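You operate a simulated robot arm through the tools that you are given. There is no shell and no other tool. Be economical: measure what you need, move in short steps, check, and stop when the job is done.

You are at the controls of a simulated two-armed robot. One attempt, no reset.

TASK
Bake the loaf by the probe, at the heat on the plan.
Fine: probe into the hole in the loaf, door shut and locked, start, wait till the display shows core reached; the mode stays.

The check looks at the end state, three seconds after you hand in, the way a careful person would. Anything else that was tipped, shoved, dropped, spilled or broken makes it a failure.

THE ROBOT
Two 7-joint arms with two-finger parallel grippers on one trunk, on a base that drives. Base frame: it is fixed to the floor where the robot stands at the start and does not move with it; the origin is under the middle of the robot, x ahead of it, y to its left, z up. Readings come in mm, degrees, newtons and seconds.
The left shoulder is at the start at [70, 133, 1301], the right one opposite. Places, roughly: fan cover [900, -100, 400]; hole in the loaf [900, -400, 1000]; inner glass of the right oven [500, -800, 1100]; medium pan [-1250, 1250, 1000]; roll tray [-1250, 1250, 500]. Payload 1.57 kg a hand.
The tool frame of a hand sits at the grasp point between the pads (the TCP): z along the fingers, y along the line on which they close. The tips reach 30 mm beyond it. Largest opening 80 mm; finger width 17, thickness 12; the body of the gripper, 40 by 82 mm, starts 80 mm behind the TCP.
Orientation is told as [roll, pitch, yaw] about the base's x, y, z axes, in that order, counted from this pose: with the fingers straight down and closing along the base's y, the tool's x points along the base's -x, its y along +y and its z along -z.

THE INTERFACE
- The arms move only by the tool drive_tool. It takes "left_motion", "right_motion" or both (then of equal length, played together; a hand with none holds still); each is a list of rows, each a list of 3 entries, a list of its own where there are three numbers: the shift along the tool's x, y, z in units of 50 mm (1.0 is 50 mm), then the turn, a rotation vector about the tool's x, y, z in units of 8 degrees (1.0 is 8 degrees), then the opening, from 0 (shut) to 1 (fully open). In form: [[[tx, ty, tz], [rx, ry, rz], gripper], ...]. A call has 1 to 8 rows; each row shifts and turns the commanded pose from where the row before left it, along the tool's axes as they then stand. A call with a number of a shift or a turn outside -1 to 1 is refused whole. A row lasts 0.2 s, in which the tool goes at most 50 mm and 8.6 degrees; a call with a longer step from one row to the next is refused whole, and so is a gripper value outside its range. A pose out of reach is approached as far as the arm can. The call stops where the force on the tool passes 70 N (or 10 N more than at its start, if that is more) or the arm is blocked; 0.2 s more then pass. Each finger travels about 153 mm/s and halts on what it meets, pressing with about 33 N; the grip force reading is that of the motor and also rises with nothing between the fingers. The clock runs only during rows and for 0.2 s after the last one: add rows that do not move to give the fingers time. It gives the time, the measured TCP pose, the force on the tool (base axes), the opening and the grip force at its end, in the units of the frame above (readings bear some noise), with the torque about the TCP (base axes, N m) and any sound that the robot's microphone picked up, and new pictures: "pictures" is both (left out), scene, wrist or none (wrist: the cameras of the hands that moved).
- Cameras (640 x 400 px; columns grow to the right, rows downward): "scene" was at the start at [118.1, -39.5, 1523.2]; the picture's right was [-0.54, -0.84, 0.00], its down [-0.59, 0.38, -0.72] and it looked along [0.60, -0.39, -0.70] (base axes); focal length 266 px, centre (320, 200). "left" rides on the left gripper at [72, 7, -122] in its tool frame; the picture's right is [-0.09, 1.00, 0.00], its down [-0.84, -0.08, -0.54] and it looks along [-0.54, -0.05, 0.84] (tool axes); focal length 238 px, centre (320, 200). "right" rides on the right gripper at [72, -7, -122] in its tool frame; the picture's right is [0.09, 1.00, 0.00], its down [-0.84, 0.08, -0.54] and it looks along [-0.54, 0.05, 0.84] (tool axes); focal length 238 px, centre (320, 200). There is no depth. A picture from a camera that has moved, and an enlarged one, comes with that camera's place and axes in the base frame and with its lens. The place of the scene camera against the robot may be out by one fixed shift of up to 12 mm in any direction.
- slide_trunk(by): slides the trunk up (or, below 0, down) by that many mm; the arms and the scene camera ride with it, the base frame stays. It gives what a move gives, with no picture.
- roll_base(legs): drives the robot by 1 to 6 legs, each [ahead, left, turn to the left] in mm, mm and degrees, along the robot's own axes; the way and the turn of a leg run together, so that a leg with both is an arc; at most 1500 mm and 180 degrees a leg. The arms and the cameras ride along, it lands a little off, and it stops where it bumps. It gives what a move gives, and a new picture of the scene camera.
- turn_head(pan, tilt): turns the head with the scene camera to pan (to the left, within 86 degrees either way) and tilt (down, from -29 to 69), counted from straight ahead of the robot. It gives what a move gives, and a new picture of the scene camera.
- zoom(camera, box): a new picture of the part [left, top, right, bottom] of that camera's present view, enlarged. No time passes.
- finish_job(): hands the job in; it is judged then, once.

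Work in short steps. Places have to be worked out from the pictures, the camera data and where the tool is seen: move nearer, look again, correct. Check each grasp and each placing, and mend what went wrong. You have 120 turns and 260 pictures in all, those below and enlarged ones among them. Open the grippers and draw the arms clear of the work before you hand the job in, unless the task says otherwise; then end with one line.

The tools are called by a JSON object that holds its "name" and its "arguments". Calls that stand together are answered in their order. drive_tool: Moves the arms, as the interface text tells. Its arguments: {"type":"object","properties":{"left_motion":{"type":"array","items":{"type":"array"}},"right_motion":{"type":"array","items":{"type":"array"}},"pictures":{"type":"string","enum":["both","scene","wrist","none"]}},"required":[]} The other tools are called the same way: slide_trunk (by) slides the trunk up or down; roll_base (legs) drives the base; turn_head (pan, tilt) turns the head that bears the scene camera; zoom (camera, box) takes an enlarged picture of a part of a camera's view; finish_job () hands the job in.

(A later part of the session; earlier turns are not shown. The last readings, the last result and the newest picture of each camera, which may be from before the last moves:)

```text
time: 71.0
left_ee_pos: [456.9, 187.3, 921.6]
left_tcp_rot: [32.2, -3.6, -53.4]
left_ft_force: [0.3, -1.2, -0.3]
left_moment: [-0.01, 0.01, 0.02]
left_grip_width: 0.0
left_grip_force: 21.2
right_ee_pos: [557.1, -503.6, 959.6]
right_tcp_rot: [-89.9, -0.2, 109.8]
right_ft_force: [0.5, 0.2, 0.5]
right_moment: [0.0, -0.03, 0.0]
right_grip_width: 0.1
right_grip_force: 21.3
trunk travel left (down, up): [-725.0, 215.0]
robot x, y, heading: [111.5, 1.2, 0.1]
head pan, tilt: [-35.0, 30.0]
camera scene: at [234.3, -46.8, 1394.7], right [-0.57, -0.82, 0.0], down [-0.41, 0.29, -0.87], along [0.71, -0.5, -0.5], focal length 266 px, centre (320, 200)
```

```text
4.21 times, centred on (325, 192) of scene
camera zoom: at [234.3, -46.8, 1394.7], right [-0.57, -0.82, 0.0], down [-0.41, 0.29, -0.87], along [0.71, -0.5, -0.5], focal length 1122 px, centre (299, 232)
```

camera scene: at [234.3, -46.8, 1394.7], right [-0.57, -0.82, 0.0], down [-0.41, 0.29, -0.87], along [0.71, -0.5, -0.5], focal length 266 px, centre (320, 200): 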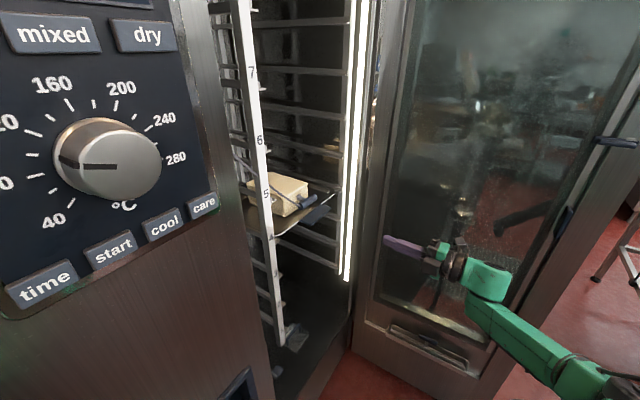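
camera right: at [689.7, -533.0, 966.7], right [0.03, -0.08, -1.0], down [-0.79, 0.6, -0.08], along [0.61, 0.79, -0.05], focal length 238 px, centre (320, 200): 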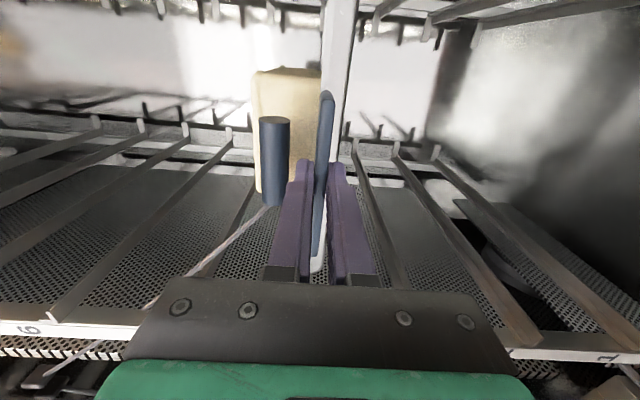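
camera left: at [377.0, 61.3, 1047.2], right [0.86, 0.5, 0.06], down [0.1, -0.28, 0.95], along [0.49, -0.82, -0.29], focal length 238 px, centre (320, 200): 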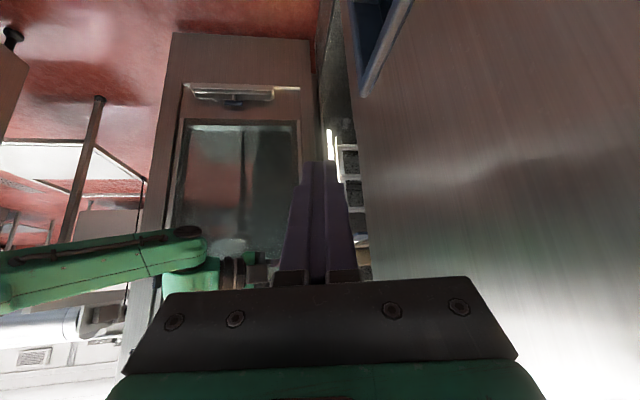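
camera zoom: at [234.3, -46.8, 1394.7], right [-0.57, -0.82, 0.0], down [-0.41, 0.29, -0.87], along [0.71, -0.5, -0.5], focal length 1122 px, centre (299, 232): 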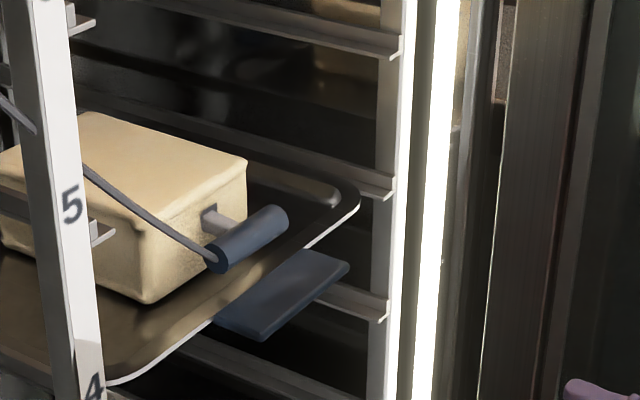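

Now the door. I look at the door's free edge and its handle.

{"name": "turn_head", "arguments": {"pan": -70, "tilt": 25}}

{"name": "zoom", "arguments": {"camera": "scene", "box": [240, 80, 480, 260]}}

```text
time: 72.0
left_ee_pos: [455.6, 186.3, 922.5]
left_tcp_rot: [32.2, -3.8, -53.4]
left_ft_force: [0.0, -0.6, -0.3]
left_moment: [0.03, -0.01, -0.01]
left_grip_width: 0.0
left_grip_force: 21.6
right_ee_pos: [557.3, -503.9, 958.7]
right_tcp_rot: [-89.8, -0.3, 109.8]
right_ft_force: [0.0, -0.3, 0.8]
right_moment: [0.0, 0.0, 0.03]
right_grip_width: 0.0
right_grip_force: 21.6
trunk travel left (down, up): [-725.0, 215.0]
robot x, y, heading: [111.7, 0.7, -0.3]
head pan, tilt: [-70.0, 25.0]
camera scene: at [191.7, -81.5, 1402.7], right [-0.94, -0.34, 0.0], down [-0.15, 0.4, -0.91], along [0.31, -0.85, -0.42], focal length 266 px, centre (320, 200)
```

scene: 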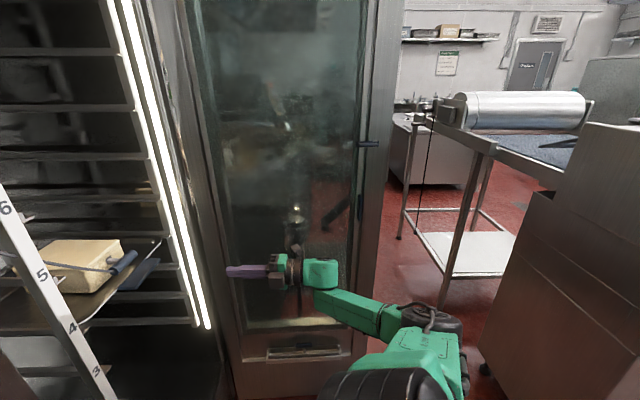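

```text
2.22 times, centred on (360, 170) of scene
camera zoom: at [191.7, -81.5, 1402.7], right [-0.94, -0.34, 0.0], down [-0.15, 0.4, -0.91], along [0.31, -0.85, -0.42], focal length 592 px, centre (231, 267)
```

zoom: 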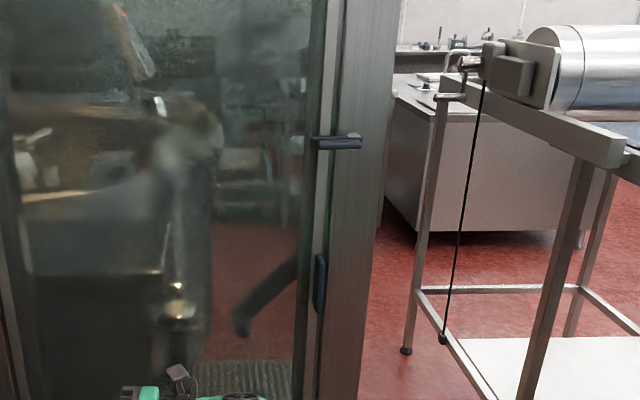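

{"name": "zoom", "arguments": {"camera": "scene", "box": [340, 125, 390, 160]}}

{"name": "zoom", "arguments": {"camera": "scene", "box": [310, 170, 390, 230]}}

```text
11.43 times, centred on (365, 142) of scene
camera zoom: at [191.7, -81.5, 1402.7], right [-0.94, -0.34, 0.0], down [-0.15, 0.4, -0.91], along [0.31, -0.85, -0.42], focal length 3046 px, centre (-194, 857)
```

zoom: 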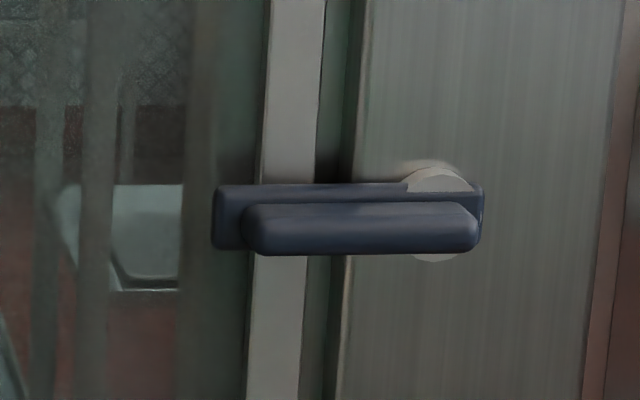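

```text
6.67 times, centred on (350, 200) of scene
camera zoom: at [191.7, -81.5, 1402.7], right [-0.94, -0.34, 0.0], down [-0.15, 0.4, -0.91], along [0.31, -0.85, -0.42], focal length 1777 px, centre (120, 200)
```

zoom: 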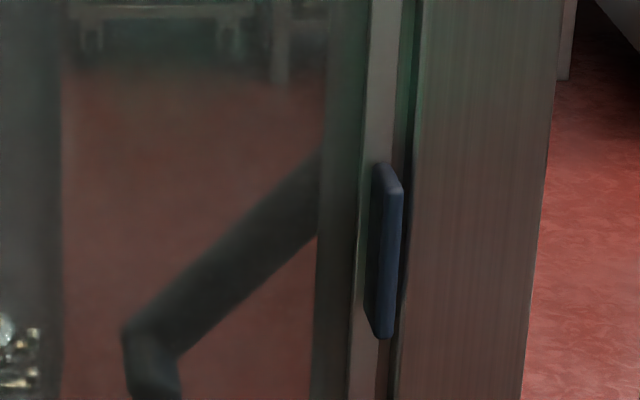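

The inner glass is latched; the outer door lever is seen through the glass in its turned-open position. By my estimate the hinge is near (745, -610), the free edge near (270, -815), so I must get out of the door's sweep. I back up 400 mm, then raise the right hand.

{"name": "roll_base", "arguments": {"legs": [[-400, 0, 0]]}}

{"name": "drive_tool", "arguments": {"right_motion": [[[0, -0.95, 0], [0, 0.8, 0], 0], [[0, -0.95, 0], [0, 0.8, 0], 0], [[0, -0.95, 0], [0, 0.8, 0], 0], [[0, -0.95, 0], [0, 0, 0], 0], [[0, -0.95, 0], [0, 0, 0], 0]], "pictures": "scene"}}

```text
time: 74.5
left_ee_pos: [53.5, 186.3, 922.5]
left_tcp_rot: [32.2, -3.8, -53.2]
left_ft_force: [-0.2, -0.5, 0.0]
left_moment: [-0.02, -0.02, 0.01]
left_grip_width: 0.0
left_grip_force: 21.1
right_ee_pos: [158.8, -502.7, 960.0]
right_tcp_rot: [-89.8, -0.2, 110.0]
right_ft_force: [0.0, -0.2, 0.1]
right_moment: [0.02, -0.01, 0.0]
right_grip_width: 0.0
right_grip_force: 21.4
trunk travel left (down, up): [-725.0, 215.0]
robot x, y, heading: [-295.6, -3.9, 0.3]
head pan, tilt: [-70.0, 25.0]
camera scene: at [-209.2, -82.2, 1402.7], right [-0.94, -0.35, 0.0], down [-0.15, 0.4, -0.91], along [0.31, -0.85, -0.42], focal length 266 px, centre (320, 200)
```

scene: 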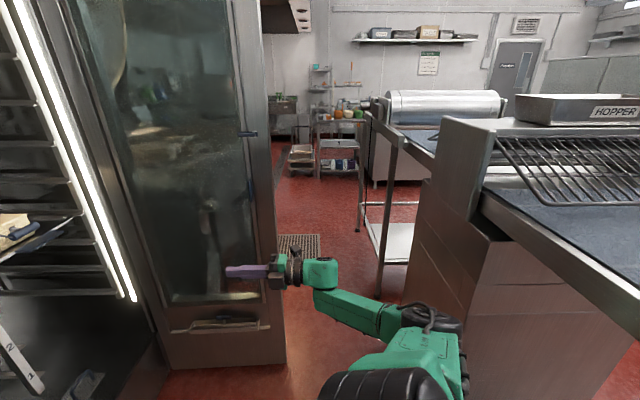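

```text
time: 75.7
left_ee_pos: [53.2, 188.4, 922.2]
left_tcp_rot: [32.3, -3.6, -53.2]
left_ft_force: [-0.5, -0.4, -0.6]
left_moment: [-0.01, 0.0, -0.05]
left_grip_width: 0.1
left_grip_force: 21.0
right_ee_pos: [158.8, -505.4, 1198.2]
right_tcp_rot: [-89.8, -0.1, 90.8]
right_ft_force: [0.7, 0.2, -0.5]
right_moment: [0.01, -0.01, -0.02]
right_grip_width: 0.1
right_grip_force: 21.3
trunk travel left (down, up): [-725.0, 215.0]
robot x, y, heading: [-290.6, -2.4, 0.1]
head pan, tilt: [-70.0, 25.0]
camera scene: at [-209.6, -81.6, 1402.7], right [-0.94, -0.35, 0.0], down [-0.15, 0.4, -0.91], along [0.31, -0.85, -0.42], focal length 266 px, centre (320, 200)
```

scene: 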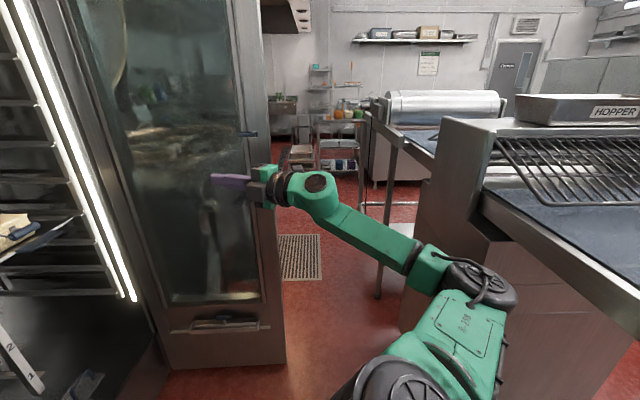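

The free edge is near (259, -822) and there is ample room to the right. I drive right 470 mm, then look.

{"name": "roll_base", "arguments": {"legs": [[0, -480, 0]]}}

{"name": "turn_head", "arguments": {"pan": -40, "tilt": 25}}

```text
time: 78.5
left_ee_pos: [55.4, -290.8, 922.6]
left_tcp_rot: [32.2, -3.6, -52.8]
left_ft_force: [-0.5, -0.1, -0.3]
left_moment: [-0.01, 0.01, 0.01]
left_grip_width: 0.0
left_grip_force: 21.0
right_ee_pos: [165.2, -983.6, 1196.9]
right_tcp_rot: [-89.8, -0.2, 91.2]
right_ft_force: [-0.5, -0.8, 0.4]
right_moment: [-0.03, 0.04, 0.01]
right_grip_width: 0.0
right_grip_force: 21.2
trunk travel left (down, up): [-725.0, 215.0]
robot x, y, heading: [-286.3, -482.6, 0.7]
head pan, tilt: [-70.0, 25.0]
camera scene: at [-205.1, -561.7, 1402.8], right [-0.94, -0.35, 0.0], down [-0.15, 0.4, -0.91], along [0.32, -0.85, -0.42], focal length 266 px, centre (320, 200)
```

scene: 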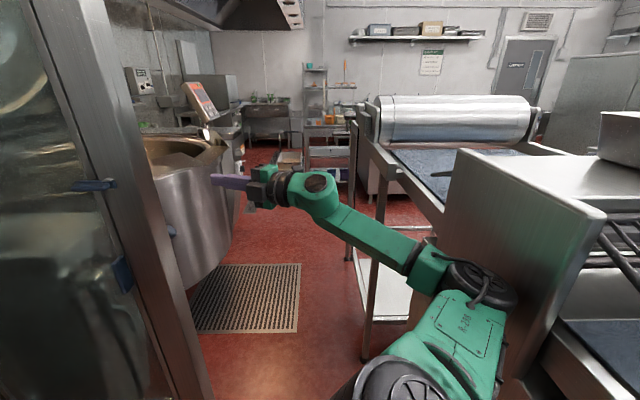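

```text
time: 79.5
left_ee_pos: [54.7, -289.1, 921.7]
left_tcp_rot: [32.2, -3.5, -52.8]
left_ft_force: [0.6, -0.5, -0.6]
left_moment: [0.0, -0.02, 0.01]
left_grip_width: 0.0
left_grip_force: 21.8
right_ee_pos: [165.8, -981.4, 1197.3]
right_tcp_rot: [-89.7, -0.1, 91.2]
right_ft_force: [0.4, 0.4, -0.4]
right_moment: [-0.02, -0.02, 0.02]
right_grip_width: 0.2
right_grip_force: 21.3
trunk travel left (down, up): [-725.0, 215.0]
robot x, y, heading: [-287.6, -482.6, 0.4]
head pan, tilt: [-40.0, 25.0]
camera scene: at [-166.5, -534.3, 1402.8], right [-0.63, -0.77, 0.0], down [-0.33, 0.27, -0.91], along [0.7, -0.58, -0.42], focal length 266 px, centre (320, 200)
```

scene: 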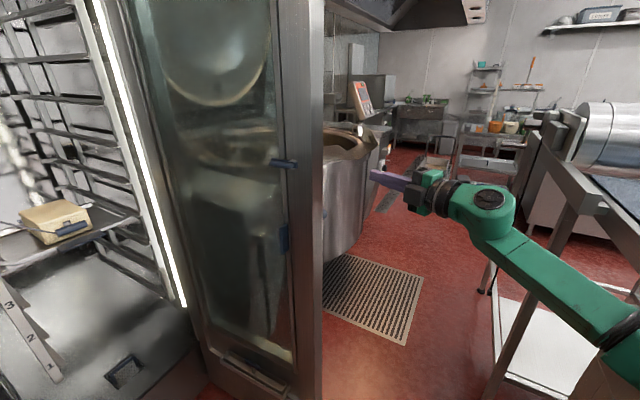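

The hand is clear outside the free edge. I drive forward 130 mm so the fingers lie alongside the door's outer face.

{"name": "roll_base", "arguments": {"legs": [[130, 0, 0]]}}

{"name": "zoom", "arguments": {"camera": "right", "box": [0, 0, 640, 400]}}

```text
time: 80.8
left_ee_pos: [181.5, -288.7, 922.8]
left_tcp_rot: [32.3, -3.7, -52.7]
left_ft_force: [-0.6, -0.6, -0.6]
left_moment: [-0.01, 0.0, 0.0]
left_grip_width: 0.0
left_grip_force: 21.8
right_ee_pos: [292.4, -981.6, 1198.0]
right_tcp_rot: [-89.7, -0.2, 91.2]
right_ft_force: [0.3, -0.3, -0.3]
right_moment: [0.0, -0.01, 0.01]
right_grip_width: 0.1
right_grip_force: 21.4
trunk travel left (down, up): [-725.0, 215.0]
robot x, y, heading: [-161.6, -480.0, 0.8]
head pan, tilt: [-40.0, 25.0]
camera scene: at [-40.6, -532.8, 1402.9], right [-0.63, -0.77, 0.0], down [-0.33, 0.27, -0.91], along [0.7, -0.57, -0.42], focal length 266 px, centre (320, 200)
```

scene: 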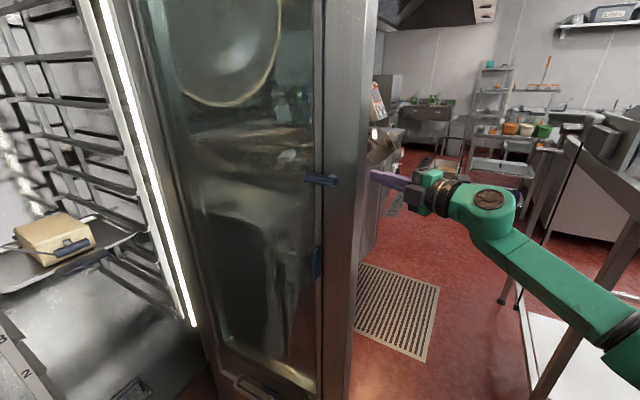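

```text
1.00 times, centred on (320, 200) of right (not enlarged: the box is as wide or as high as the picture)
camera zoom: at [172.4, -1055.6, 1205.6], right [0.0, -0.09, -1.0], down [-0.56, 0.83, -0.07], along [0.83, 0.56, -0.05], focal length 238 px, centre (320, 200)
```

zoom: 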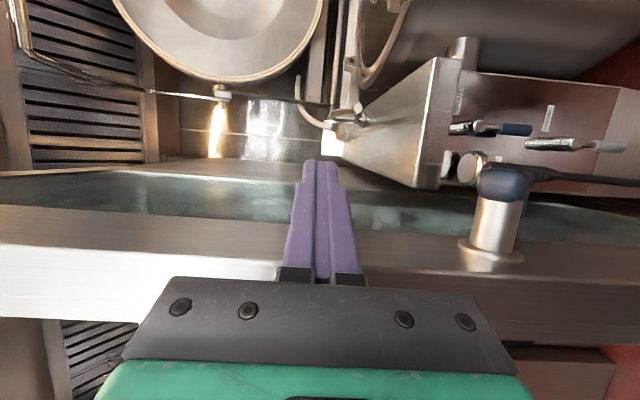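

The wrist view shows the outer face with its shaft and blue lever below the hand's level, so the hand can push above it. I sweep the hand left 270 mm.

{"name": "drive_tool", "arguments": {"right_motion": [[[-0.8, 0, 0], [0, 0, 0], 0], [[-0.8, 0, 0], [0, 0, 0], 0], [[-0.8, 0, 0], [0, 0, 0], 0], [[-0.8, 0, 0], [0, 0, 0], 0], [[-0.8, 0, 0], [0, 0, 0], 0], [[-0.8, 0, 0], [0, 0, 0], 0], [[-0.8, 0, 0], [0, 0, 0], 0]], "pictures": "both"}}

```text
time: 82.3
left_ee_pos: [184.3, -287.2, 921.1]
left_tcp_rot: [32.1, -3.6, -52.7]
left_ft_force: [0.3, 0.2, -0.3]
left_moment: [-0.04, 0.01, -0.02]
left_grip_width: 0.0
left_grip_force: 21.1
right_ee_pos: [306.4, -706.7, 1207.7]
right_tcp_rot: [-89.5, 0.1, 91.1]
right_ft_force: [-0.1, -1.1, 0.1]
right_moment: [-0.03, -0.01, -0.04]
right_grip_width: 0.0
right_grip_force: 20.9
right hand out of reach, approached as far as the arm can: row 7
trunk travel left (down, up): [-725.0, 215.0]
robot x, y, heading: [-159.6, -479.8, 0.8]
head pan, tilt: [-40.0, 25.0]
camera scene: at [-35.6, -529.6, 1402.5], right [-0.63, -0.77, 0.0], down [-0.33, 0.27, -0.91], along [0.7, -0.57, -0.42], focal length 266 px, centre (320, 200)
camera right: at [186.7, -781.6, 1215.8], right [-0.01, -0.09, -1.0], down [-0.56, 0.82, -0.07], along [0.83, 0.56, -0.06], focal length 238 px, centre (320, 200)
```

scene: 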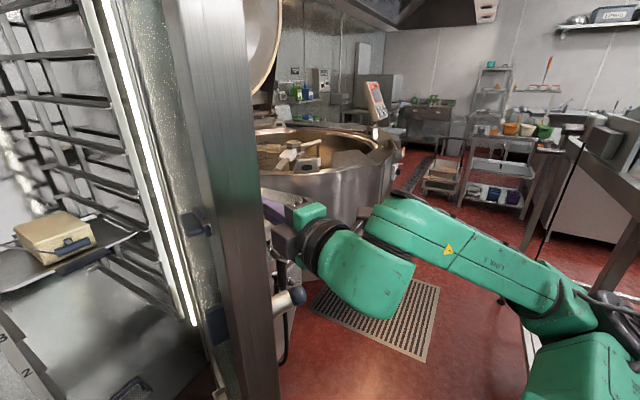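
right: 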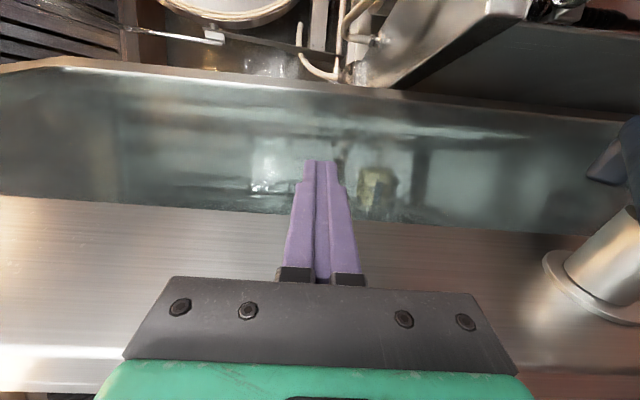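

The door swings easily. I roll the base left 330 mm, carrying the door edge along.

{"name": "roll_base", "arguments": {"legs": [[0, 330, 0]]}}

```text
time: 84.5
left_ee_pos: [176.6, 42.9, 921.8]
left_tcp_rot: [32.1, -3.5, -52.7]
left_ft_force: [-0.1, -0.4, 0.2]
left_moment: [0.03, -0.02, 0.01]
left_grip_width: 0.0
left_grip_force: 21.4
right_ee_pos: [299.0, -379.2, 1208.9]
right_tcp_rot: [-89.7, -0.2, 91.5]
right_ft_force: [-0.7, -0.2, -0.5]
right_moment: [0.0, 0.01, -0.01]
right_grip_width: 0.0
right_grip_force: 20.9
trunk travel left (down, up): [-725.0, 215.0]
robot x, y, heading: [-165.8, -147.8, 1.0]
head pan, tilt: [-40.0, 25.0]
camera scene: at [-43.8, -201.7, 1402.7], right [-0.63, -0.78, 0.0], down [-0.33, 0.27, -0.91], along [0.7, -0.57, -0.42], focal length 266 px, centre (320, 200)
```

scene: 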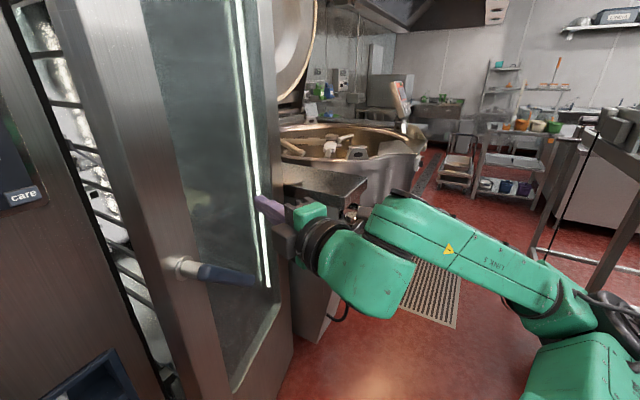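

The door has swung nearly shut; the lever points horizontally toward the hinge (open position). I move the hand left 200 mm and yaw it 20° to push squarely on the door stile.

{"name": "drive_tool", "arguments": {"right_motion": [[[-0.8, 0, 0], [0, 0, 0], 0], [[-0.8, 0, 0], [0, 0, 0], 0], [[-0.8, 0, 0], [0, 0, 0], 0], [[-0.8, 0, 0], [0, 0, 0], 0], [[-0.8, 0, 0], [0, 0, 0], 0], [[0, 0, 0], [0, -1, 0], 0], [[0, 0, 0], [0, -1, 0], 0], [[0, 0, 0], [0, -0.5, 0], 0]], "pictures": "none"}}

{"name": "turn_head", "arguments": {"pan": -5, "tilt": 30}}

```text
time: 86.3
left_ee_pos: [177.4, 43.0, 920.7]
left_tcp_rot: [32.2, -3.5, -52.4]
left_ft_force: [0.6, -1.1, 0.1]
left_moment: [-0.02, 0.0, 0.0]
left_grip_width: 0.0
left_grip_force: 21.4
right_ee_pos: [303.2, -194.2, 1230.8]
right_tcp_rot: [-89.7, -0.3, 111.6]
right_ft_force: [0.2, -0.3, 0.6]
right_moment: [-0.02, 0.01, -0.02]
right_grip_width: 0.0
right_grip_force: 21.9
right hand out of reach, approached as far as the arm can: row 1, 4, 5
trunk travel left (down, up): [-725.0, 215.0]
robot x, y, heading: [-164.0, -149.1, 1.0]
head pan, tilt: [-40.0, 25.0]
```

```text
time: 87.3
left_ee_pos: [177.6, 43.0, 921.7]
left_tcp_rot: [32.3, -3.6, -52.6]
left_ft_force: [0.5, -0.2, 0.4]
left_moment: [0.0, 0.02, -0.01]
left_grip_width: 0.1
left_grip_force: 21.1
right_ee_pos: [301.9, -194.2, 1232.1]
right_tcp_rot: [-89.6, -0.3, 111.4]
right_ft_force: [0.6, 0.5, -0.9]
right_moment: [0.03, 0.01, 0.01]
right_grip_width: 0.2
right_grip_force: 21.4
trunk travel left (down, up): [-725.0, 215.0]
robot x, y, heading: [-169.0, -149.7, 0.9]
head pan, tilt: [-5.0, 30.0]
camera scene: at [-25.0, -149.8, 1394.8], right [-0.07, -1.0, 0.0], down [-0.5, 0.04, -0.87], along [0.86, -0.06, -0.5], focal length 266 px, centre (320, 200)
```

scene: 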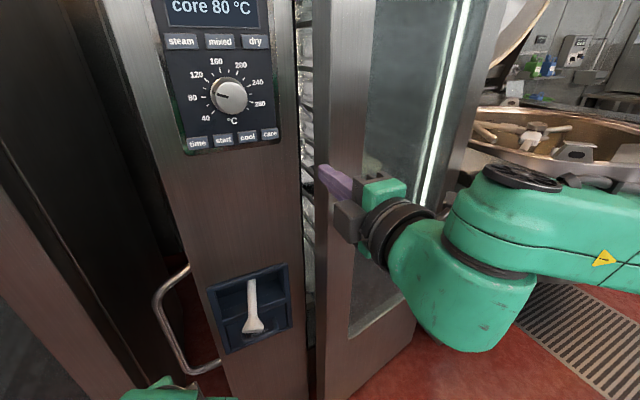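

The display now shows "core 80 °C", so the probe is recognised. The hand faces the door stile; I roll along the oven axis to push the door toward shut.

{"name": "roll_base", "arguments": {"legs": [[130, 45, 0]]}}

```text
time: 88.7
left_ee_pos: [305.0, 90.8, 922.4]
left_tcp_rot: [32.3, -3.4, -52.5]
left_ft_force: [-0.4, 0.7, -0.7]
left_moment: [-0.02, -0.01, -0.01]
left_grip_width: 0.1
left_grip_force: 21.3
right_ee_pos: [430.6, -146.7, 1232.3]
right_tcp_rot: [-89.8, -0.3, 111.6]
right_ft_force: [0.1, -0.5, -0.3]
right_moment: [0.0, -0.01, 0.02]
right_grip_width: 0.2
right_grip_force: 21.4
trunk travel left (down, up): [-725.0, 215.0]
robot x, y, heading: [-34.2, -103.6, 1.0]
head pan, tilt: [-5.0, 30.0]
camera scene: at [102.5, -102.7, 1395.0], right [-0.07, -1.0, 0.0], down [-0.5, 0.04, -0.87], along [0.86, -0.06, -0.5], focal length 266 px, centre (320, 200)
```

scene: 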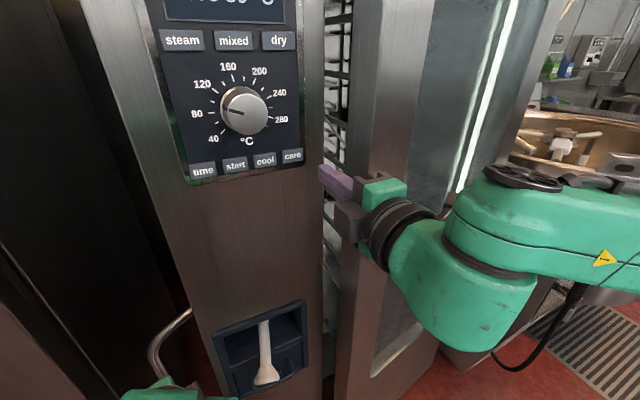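

The fingertips are lined up with the gap, so I shift the hand right 80 mm, then push forward by arm 60 mm.

{"name": "drive_tool", "arguments": {"right_motion": [[[0.8, 0, 0], [0, 0, 0], 0], [[0.8, 0, 0], [0, 0, 0], 0], [[0, 0, 0.5], [0, 0, 0], 0], [[0, 0, 0.5], [0, 0, 0], 0], [[0, 0, 0.5], [0, 0, 0], 0]], "pictures": "both"}}

```text
time: 89.9
left_ee_pos: [303.0, 102.9, 920.8]
left_tcp_rot: [32.0, -4.2, -52.6]
left_ft_force: [0.1, -0.5, 0.1]
left_moment: [-0.01, 0.0, 0.0]
left_grip_width: 0.0
left_grip_force: 20.9
right_ee_pos: [523.1, -171.8, 1237.1]
right_tcp_rot: [-90.0, 0.8, 112.8]
right_ft_force: [-11.6, 35.9, 8.7]
right_moment: [0.19, -0.56, 1.15]
right_grip_width: 0.0
right_grip_force: 21.0
trunk travel left (down, up): [-725.0, 215.0]
robot x, y, heading: [-34.4, -100.9, 1.0]
head pan, tilt: [-5.0, 30.0]
camera scene: at [99.0, -85.8, 1395.5], right [-0.07, -1.0, 0.01], down [-0.5, 0.02, -0.87], along [0.87, -0.07, -0.5], focal length 266 px, centre (320, 200)
camera right: at [438.5, -284.8, 1244.8], right [0.04, -0.1, -0.99], down [-0.82, 0.56, -0.09], along [0.57, 0.82, -0.06], focal length 238 px, centre (320, 200)
```

scene: 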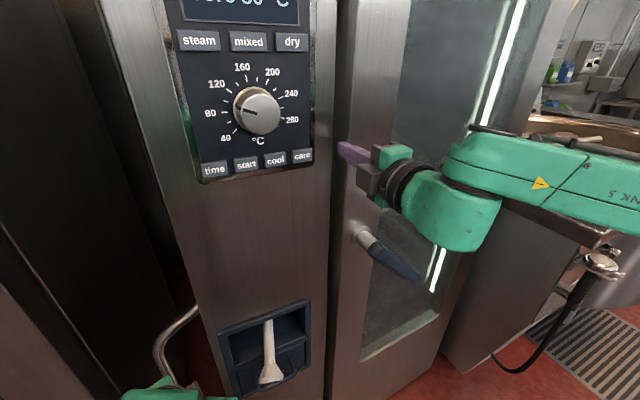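
right: 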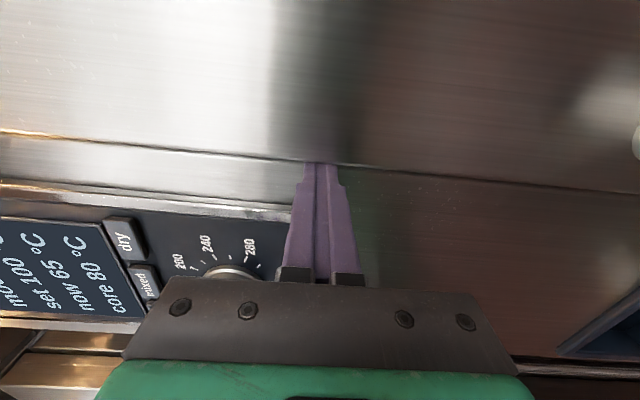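

The door looks nearly flush and I feel about 37 N. I back off 50 mm to check how well it is shut.

{"name": "drive_tool", "arguments": {"right_motion": [[[0, 0, -0.5], [0, 0, 0], 0], [[0.4, 0, -0.5], [0, 0, 0], 0], [[0.6, 0, 0], [0, 0, 0], 0]], "pictures": "both"}}

{"name": "zoom", "arguments": {"camera": "scene", "box": [270, 120, 430, 320]}}

```text
time: 90.5
left_ee_pos: [297.7, 95.8, 922.9]
left_tcp_rot: [32.5, -3.9, -52.4]
left_ft_force: [-0.6, -1.7, -0.8]
left_moment: [0.14, 0.0, 0.07]
left_grip_width: 0.0
left_grip_force: 21.1
right_ee_pos: [471.9, -201.8, 1234.2]
right_tcp_rot: [-90.2, 0.7, 116.2]
right_ft_force: [-31.3, 41.6, 8.9]
right_moment: [0.44, -0.79, 1.55]
right_grip_width: 0.0
right_grip_force: 21.3
trunk travel left (down, up): [-725.0, 215.0]
robot x, y, heading: [-35.9, -97.8, 1.2]
head pan, tilt: [-5.0, 30.0]
stopped in row 3 (right hand): the force on the tool passed its limit at 75 N (the readings are from after the stop); the commanded pose is now the measured one
camera scene: at [93.2, -97.2, 1396.0], right [-0.07, -1.0, 0.0], down [-0.49, 0.03, -0.87], along [0.87, -0.06, -0.49], focal length 266 px, centre (320, 200)
camera right: at [394.5, -319.5, 1241.7], right [0.05, -0.09, -0.99], down [-0.86, 0.51, -0.09], along [0.51, 0.86, -0.05], focal length 238 px, centre (320, 200)
```

scene: 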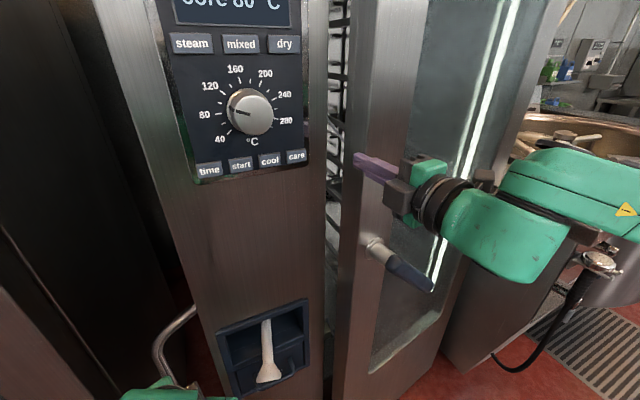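
right: 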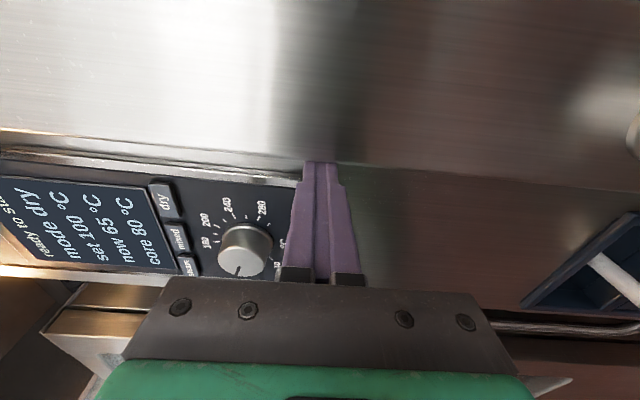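

```text
2.00 times, centred on (350, 220) of scene
camera zoom: at [93.2, -97.2, 1396.0], right [-0.07, -1.0, 0.0], down [-0.49, 0.03, -0.87], along [0.87, -0.06, -0.49], focal length 533 px, centre (260, 160)
```

zoom: 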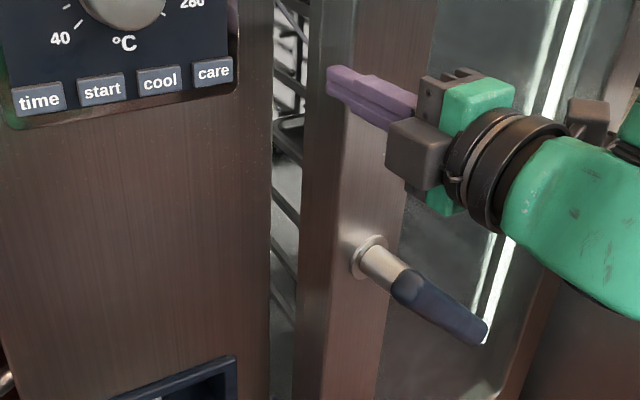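

The fingertip is caught on the door's edge face in the gap. I draw straight back 70 mm along the tool to get free, and look again.

{"name": "drive_tool", "arguments": {"right_motion": [[[-0.2, 0, -0.4], [0, 0, 0], 0], [[0, 0, -0.6], [0, 0, 0], 0], [[0, 0, -0.6], [0, 0, 0], 0]], "pictures": "scene"}}

{"name": "zoom", "arguments": {"camera": "scene", "box": [270, 60, 430, 320]}}

```text
time: 91.3
left_ee_pos: [301.1, 89.1, 923.8]
left_tcp_rot: [32.5, -3.5, -52.5]
left_ft_force: [-0.5, -0.5, 0.2]
left_moment: [0.08, -0.02, 0.0]
left_grip_width: 0.0
left_grip_force: 21.4
right_ee_pos: [404.9, -247.2, 1229.2]
right_tcp_rot: [-89.6, -0.1, 113.7]
right_ft_force: [-3.6, 2.9, -0.1]
right_moment: [0.0, -0.04, -0.4]
right_grip_width: 0.1
right_grip_force: 21.1
trunk travel left (down, up): [-725.0, 215.0]
robot x, y, heading: [-35.4, -105.8, 1.0]
head pan, tilt: [-5.0, 30.0]
camera scene: at [96.6, -105.2, 1395.5], right [-0.07, -1.0, 0.0], down [-0.49, 0.04, -0.87], along [0.87, -0.06, -0.5], focal length 266 px, centre (320, 200)
```

scene: 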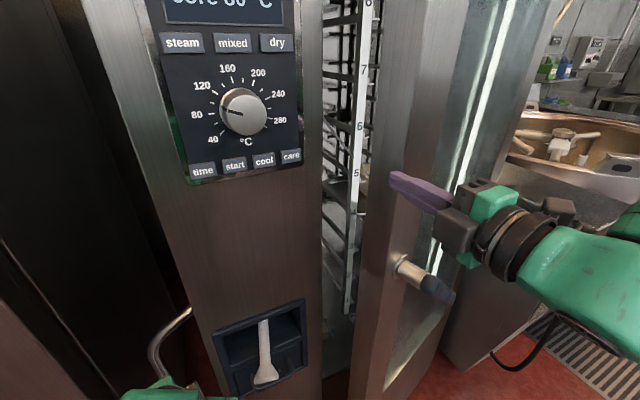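

```text
1.54 times, centred on (350, 190) of scene
camera zoom: at [96.6, -105.2, 1395.5], right [-0.07, -1.0, 0.0], down [-0.49, 0.04, -0.87], along [0.87, -0.06, -0.5], focal length 410 px, centre (274, 215)
```

zoom: 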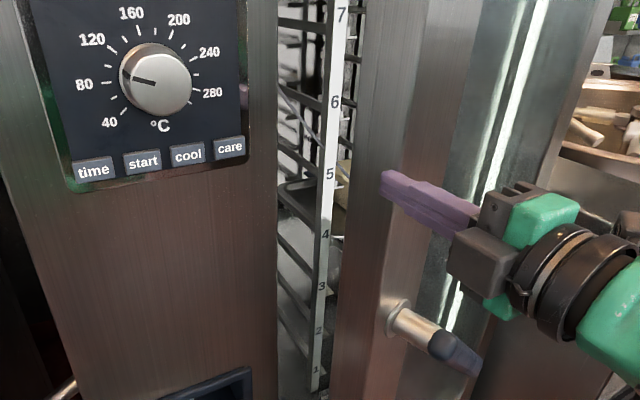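

The door swung open a little again as I withdrew. I line up 30 mm further right on the stile, square the tool to the door, and push 120 mm along the oven axis.

{"name": "drive_tool", "arguments": {"right_motion": [[[0.6, 0, 0], [0, 0.45, 0], 0], [[0, 0, 0.6], [0, 0, 0], 0], [[0, 0, 0.6], [0, 0, 0], 0], [[0, 0, 0.6], [0, 0, 0], 0], [[0, 0, 0.6], [0, 0, 0], 0]], "pictures": "both"}}

{"name": "zoom", "arguments": {"camera": "scene", "box": [270, 60, 430, 320]}}

```text
time: 92.0
left_ee_pos: [301.2, 102.1, 920.9]
left_tcp_rot: [32.0, -4.0, -52.2]
left_ft_force: [0.8, -0.8, 0.3]
left_moment: [0.0, 0.04, -0.02]
left_grip_width: 0.0
left_grip_force: 21.0
right_ee_pos: [434.0, -224.3, 1231.2]
right_tcp_rot: [-89.7, 0.7, 114.3]
right_ft_force: [-22.8, 41.7, 11.8]
right_moment: [0.33, -0.63, 1.37]
right_grip_width: 0.0
right_grip_force: 21.2
trunk travel left (down, up): [-725.0, 215.0]
robot x, y, heading: [-32.5, -98.1, 1.5]
head pan, tilt: [-5.0, 30.0]
stopped in row 3 (right hand): the force on the tool passed its limit at 75 N (the readings are from after the stop); the commanded pose is now the measured one
camera scene: at [99.8, -88.0, 1395.6], right [-0.06, -1.0, 0.01], down [-0.5, 0.02, -0.87], along [0.87, -0.06, -0.5], focal length 266 px, centre (320, 200)
camera right: at [354.3, -339.8, 1239.6], right [0.04, -0.1, -0.99], down [-0.84, 0.54, -0.09], along [0.54, 0.84, -0.06], focal length 238 px, centre (320, 200)
```

scene: 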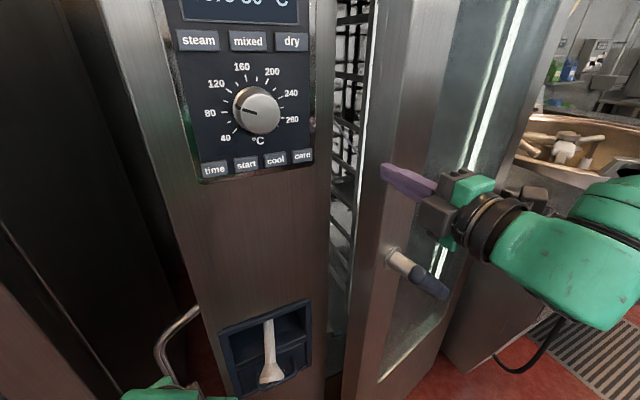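
right: 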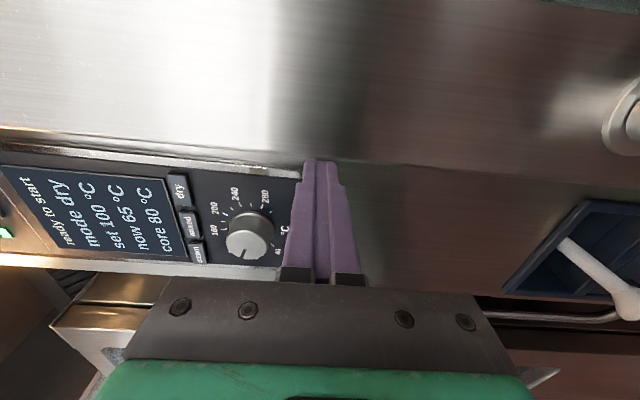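

```text
1.54 times, centred on (350, 190) of scene
camera zoom: at [99.8, -88.0, 1395.6], right [-0.06, -1.0, 0.01], down [-0.5, 0.02, -0.87], along [0.87, -0.06, -0.5], focal length 410 px, centre (274, 215)
```

zoom: 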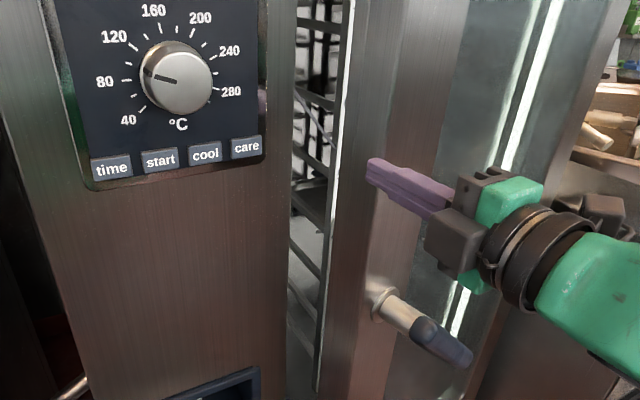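

The force direction (-23, +42) matches the door's edge face: the finger is still too far left. I back off 50 mm, shift right 90 mm and then look before pushing.

{"name": "drive_tool", "arguments": {"right_motion": [[[-0.1, 0, -0.5], [0, 0, 0], 0], [[0, 0, -0.7], [0, 0, 0], 0], [[0.9, 0, 0], [0, 0, 0], 0], [[0.9, 0, 0], [0, 0, 0], 0]], "pictures": "scene"}}

{"name": "zoom", "arguments": {"camera": "scene", "box": [290, 60, 450, 320]}}

```text
time: 93.0
left_ee_pos: [305.3, 91.4, 922.4]
left_tcp_rot: [32.3, -3.3, -52.4]
left_ft_force: [0.7, -0.9, 0.4]
left_moment: [0.02, 0.01, 0.0]
left_grip_width: 0.0
left_grip_force: 21.5
right_ee_pos: [421.2, -350.1, 1222.6]
right_tcp_rot: [-89.2, -0.3, 112.7]
right_ft_force: [-0.6, -0.2, -0.1]
right_moment: [0.01, 0.0, 0.0]
right_grip_width: 0.0
right_grip_force: 21.6
trunk travel left (down, up): [-725.0, 215.0]
robot x, y, heading: [-37.9, -100.1, 1.1]
head pan, tilt: [-5.0, 30.0]
camera scene: at [104.2, -103.9, 1394.6], right [-0.07, -1.0, 0.0], down [-0.5, 0.04, -0.87], along [0.86, -0.06, -0.5], focal length 266 px, centre (320, 200)
```

scene: 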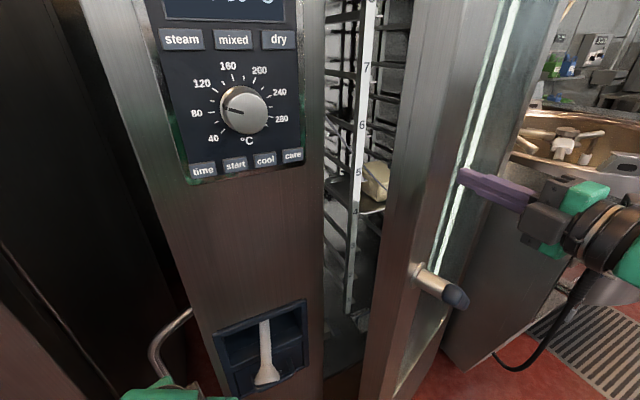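

```text
1.54 times, centred on (370, 190) of scene
camera zoom: at [104.2, -103.9, 1394.6], right [-0.07, -1.0, 0.0], down [-0.5, 0.04, -0.87], along [0.86, -0.06, -0.5], focal length 410 px, centre (243, 215)
```

zoom: 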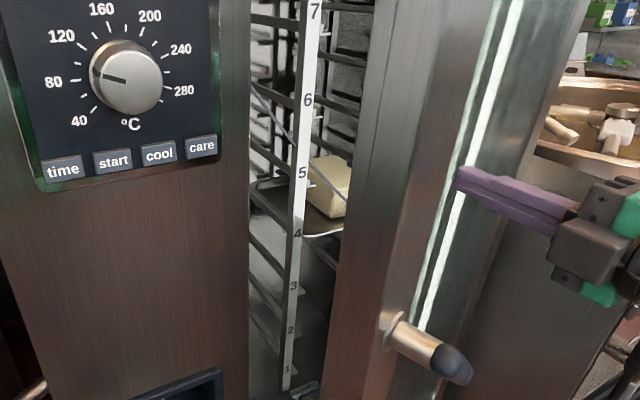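

The door follows freely. The fingertips are now over the door face at about 400 mm from the hinge; I push along an arc to close it, at moderate speed.

{"name": "drive_tool", "arguments": {"right_motion": [[[-0.175, 0, 0.46], [0, 0, 0], 0], [[-0.175, 0, 0.46], [0, 0, 0], 0], [[-0.12, 0, 0.4], [0, 0, 0], 0], [[-0.12, 0, 0.4], [0, 0, 0], 0], [[-0.08, 0, 0.38], [0, 0, 0], 0], [[-0.05, 0, 0.37], [0, 0, 0], 0], [[-0.04, 0, 0.37], [0, 0, 0], 0]], "pictures": "scene"}}

{"name": "zoom", "arguments": {"camera": "scene", "box": [290, 60, 450, 320]}}

```text
time: 94.6
left_ee_pos: [304.8, 94.9, 921.9]
left_tcp_rot: [32.0, -3.4, -52.2]
left_ft_force: [0.0, 0.2, -0.8]
left_moment: [-0.05, 0.02, 0.0]
left_grip_width: 0.1
left_grip_force: 21.3
right_ee_pos: [537.9, -256.5, 1223.0]
right_tcp_rot: [-89.1, 0.0, 112.7]
right_ft_force: [0.4, -1.0, 0.8]
right_moment: [0.0, 0.03, 0.0]
right_grip_width: 0.0
right_grip_force: 21.8
trunk travel left (down, up): [-725.0, 215.0]
robot x, y, heading: [-36.1, -102.0, 1.1]
head pan, tilt: [-5.0, 30.0]
camera scene: at [104.3, -99.5, 1394.6], right [-0.07, -1.0, 0.0], down [-0.5, 0.03, -0.87], along [0.86, -0.06, -0.5], focal length 266 px, centre (320, 200)
```

scene: 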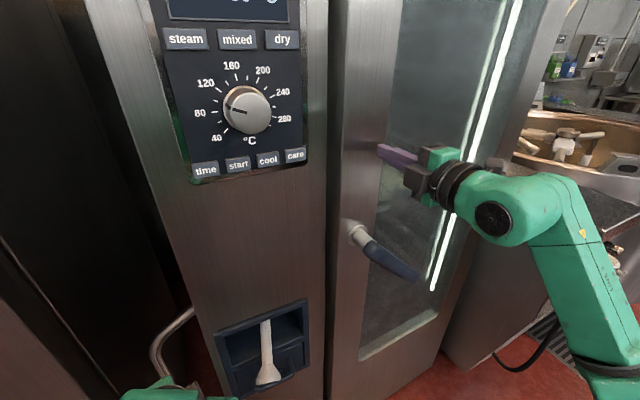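

```text
1.54 times, centred on (370, 190) of scene
camera zoom: at [104.3, -99.5, 1394.6], right [-0.07, -1.0, 0.0], down [-0.5, 0.03, -0.87], along [0.86, -0.06, -0.5], focal length 410 px, centre (243, 215)
```

zoom: 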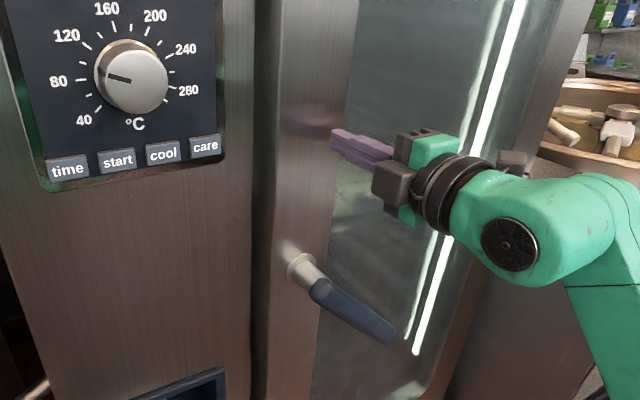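

Nearly flush. I push on another 30 mm to seat it.

{"name": "drive_tool", "arguments": {"right_motion": [[[0, 0, 0.2], [0, 0, 0], 0], [[0, 0, 0.2], [0, 0, 0], 0], [[0, 0, 0.2], [0, 0, 0], 0], [[0, 0, 0.2], [0, 0, 0], 0]], "pictures": "scene"}}

{"name": "zoom", "arguments": {"camera": "scene", "box": [290, 60, 450, 320]}}

```text
time: 95.6
left_ee_pos: [301.7, 93.7, 923.3]
left_tcp_rot: [32.4, -3.4, -52.3]
left_ft_force: [0.9, 0.0, 0.4]
left_moment: [0.0, -0.02, -0.03]
left_grip_width: 0.0
left_grip_force: 21.4
right_ee_pos: [569.7, -242.9, 1225.3]
right_tcp_rot: [-89.2, -0.1, 112.6]
right_ft_force: [-12.0, -2.7, -5.7]
right_moment: [-0.06, 0.1, -0.02]
right_grip_width: 0.2
right_grip_force: 21.4
trunk travel left (down, up): [-725.0, 215.0]
robot x, y, heading: [-34.5, -100.2, 1.2]
head pan, tilt: [-5.0, 30.0]
camera scene: at [99.2, -102.1, 1395.0], right [-0.07, -1.0, 0.0], down [-0.5, 0.03, -0.87], along [0.87, -0.06, -0.5], focal length 266 px, centre (320, 200)
```

scene: 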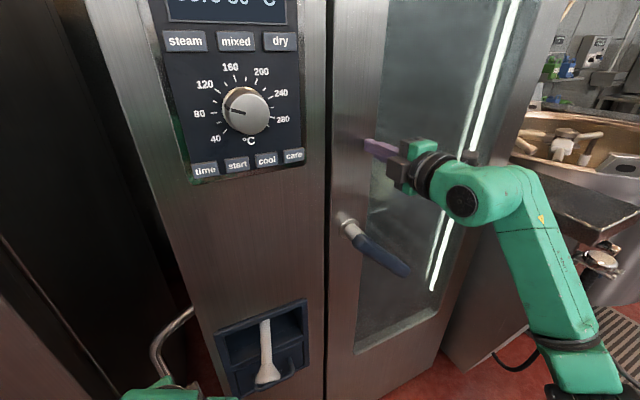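

```text
1.54 times, centred on (370, 190) of scene
camera zoom: at [99.2, -102.1, 1395.0], right [-0.07, -1.0, 0.0], down [-0.5, 0.03, -0.87], along [0.87, -0.06, -0.5], focal length 410 px, centre (243, 215)
```

zoom: 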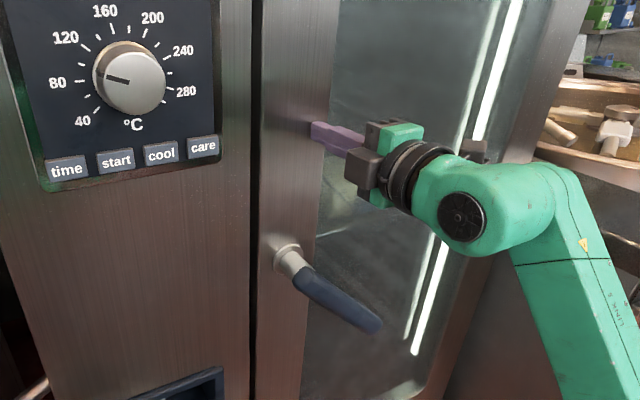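

Seated with a 12 N stop reaction. The lever hangs diagonally right-down (shaft ≈ (583, -191, 1059), tip ≈ (581, -361, 897)); locked is straight down. I back off 100 mm, then bring the hand right of and level with the lever's lower end.

{"name": "drive_tool", "arguments": {"right_motion": [[[0, 0, -0.8], [0, 0.34, 0], 0], [[0, 0, -0.9], [0, 0, 0], 0], [[0, 0, -0.4], [0, 0, 0], 0]], "pictures": "scene"}}

{"name": "drive_tool", "arguments": {"right_motion": [[[0.5, 0.84, -0.09], [0, 0, 0], 0], [[0.5, 0.84, -0.09], [0, 0, 0], 0], [[0.5, 0.84, -0.09], [0, 0, 0], 0], [[0.5, 0.84, -0.09], [0, 0, 0], 0], [[0.5, 0.84, -0.09], [0, 0, 0], 0], [[0.5, 0.84, -0.09], [0, 0, 0], 0], [[0.5, 0.84, -0.09], [0, 0, 0], 0]], "pictures": "both"}}

```text
time: 96.4
left_ee_pos: [304.5, 94.5, 921.8]
left_tcp_rot: [32.2, -3.5, -52.3]
left_ft_force: [-0.1, 0.3, 0.0]
left_moment: [0.03, -0.01, 0.0]
left_grip_width: 0.0
left_grip_force: 21.2
right_ee_pos: [478.1, -278.2, 1225.2]
right_tcp_rot: [-89.1, 0.0, 109.9]
right_ft_force: [-0.2, 0.4, -0.1]
right_moment: [-0.03, -0.03, -0.03]
right_grip_width: 0.0
right_grip_force: 21.6
trunk travel left (down, up): [-725.0, 215.0]
robot x, y, heading: [-36.0, -99.8, 1.0]
head pan, tilt: [-5.0, 30.0]
camera scene: at [103.4, -100.2, 1394.7], right [-0.07, -1.0, 0.0], down [-0.5, 0.03, -0.87], along [0.86, -0.06, -0.5], focal length 266 px, centre (320, 200)
```

scene: 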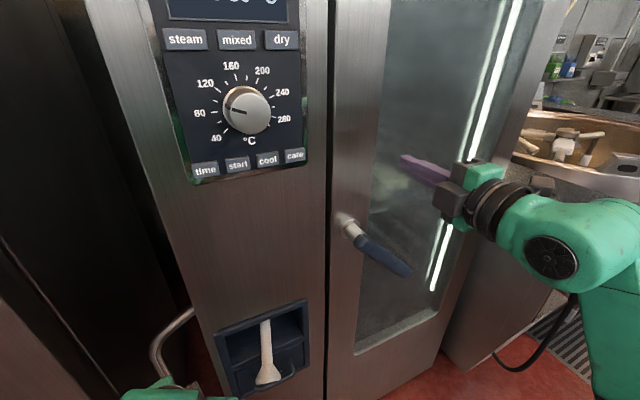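

```text
time: 98.0
left_ee_pos: [304.3, 92.9, 922.1]
left_tcp_rot: [32.2, -3.4, -52.2]
left_ft_force: [-0.7, -0.1, -0.1]
left_moment: [0.03, -0.01, -0.02]
left_grip_width: 0.1
left_grip_force: 21.6
right_ee_pos: [500.9, -457.9, 931.4]
right_tcp_rot: [-89.2, -0.1, 109.9]
right_ft_force: [-0.1, -1.2, -0.6]
right_moment: [0.03, 0.0, 0.0]
right_grip_width: 0.0
right_grip_force: 21.4
trunk travel left (down, up): [-725.0, 215.0]
robot x, y, heading: [-35.1, -102.4, 1.1]
head pan, tilt: [-5.0, 30.0]
camera scene: at [103.4, -101.5, 1394.7], right [-0.07, -1.0, 0.0], down [-0.5, 0.03, -0.87], along [0.86, -0.06, -0.5], focal length 266 px, centre (320, 200)
camera right: at [411.4, -566.4, 941.0], right [0.02, -0.09, -1.0], down [-0.8, 0.6, -0.07], along [0.61, 0.79, -0.06], focal length 238 px, centre (320, 200)
```

scene: 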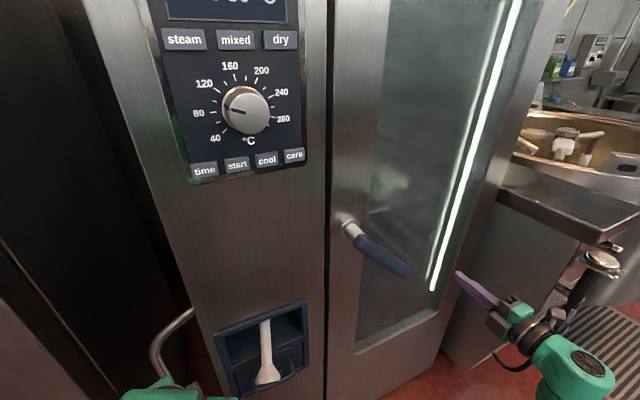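
right: 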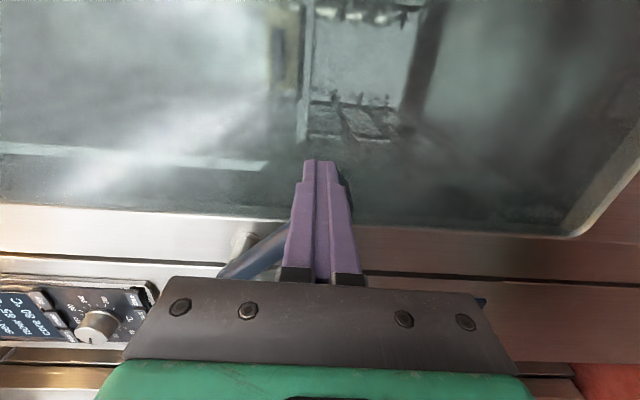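

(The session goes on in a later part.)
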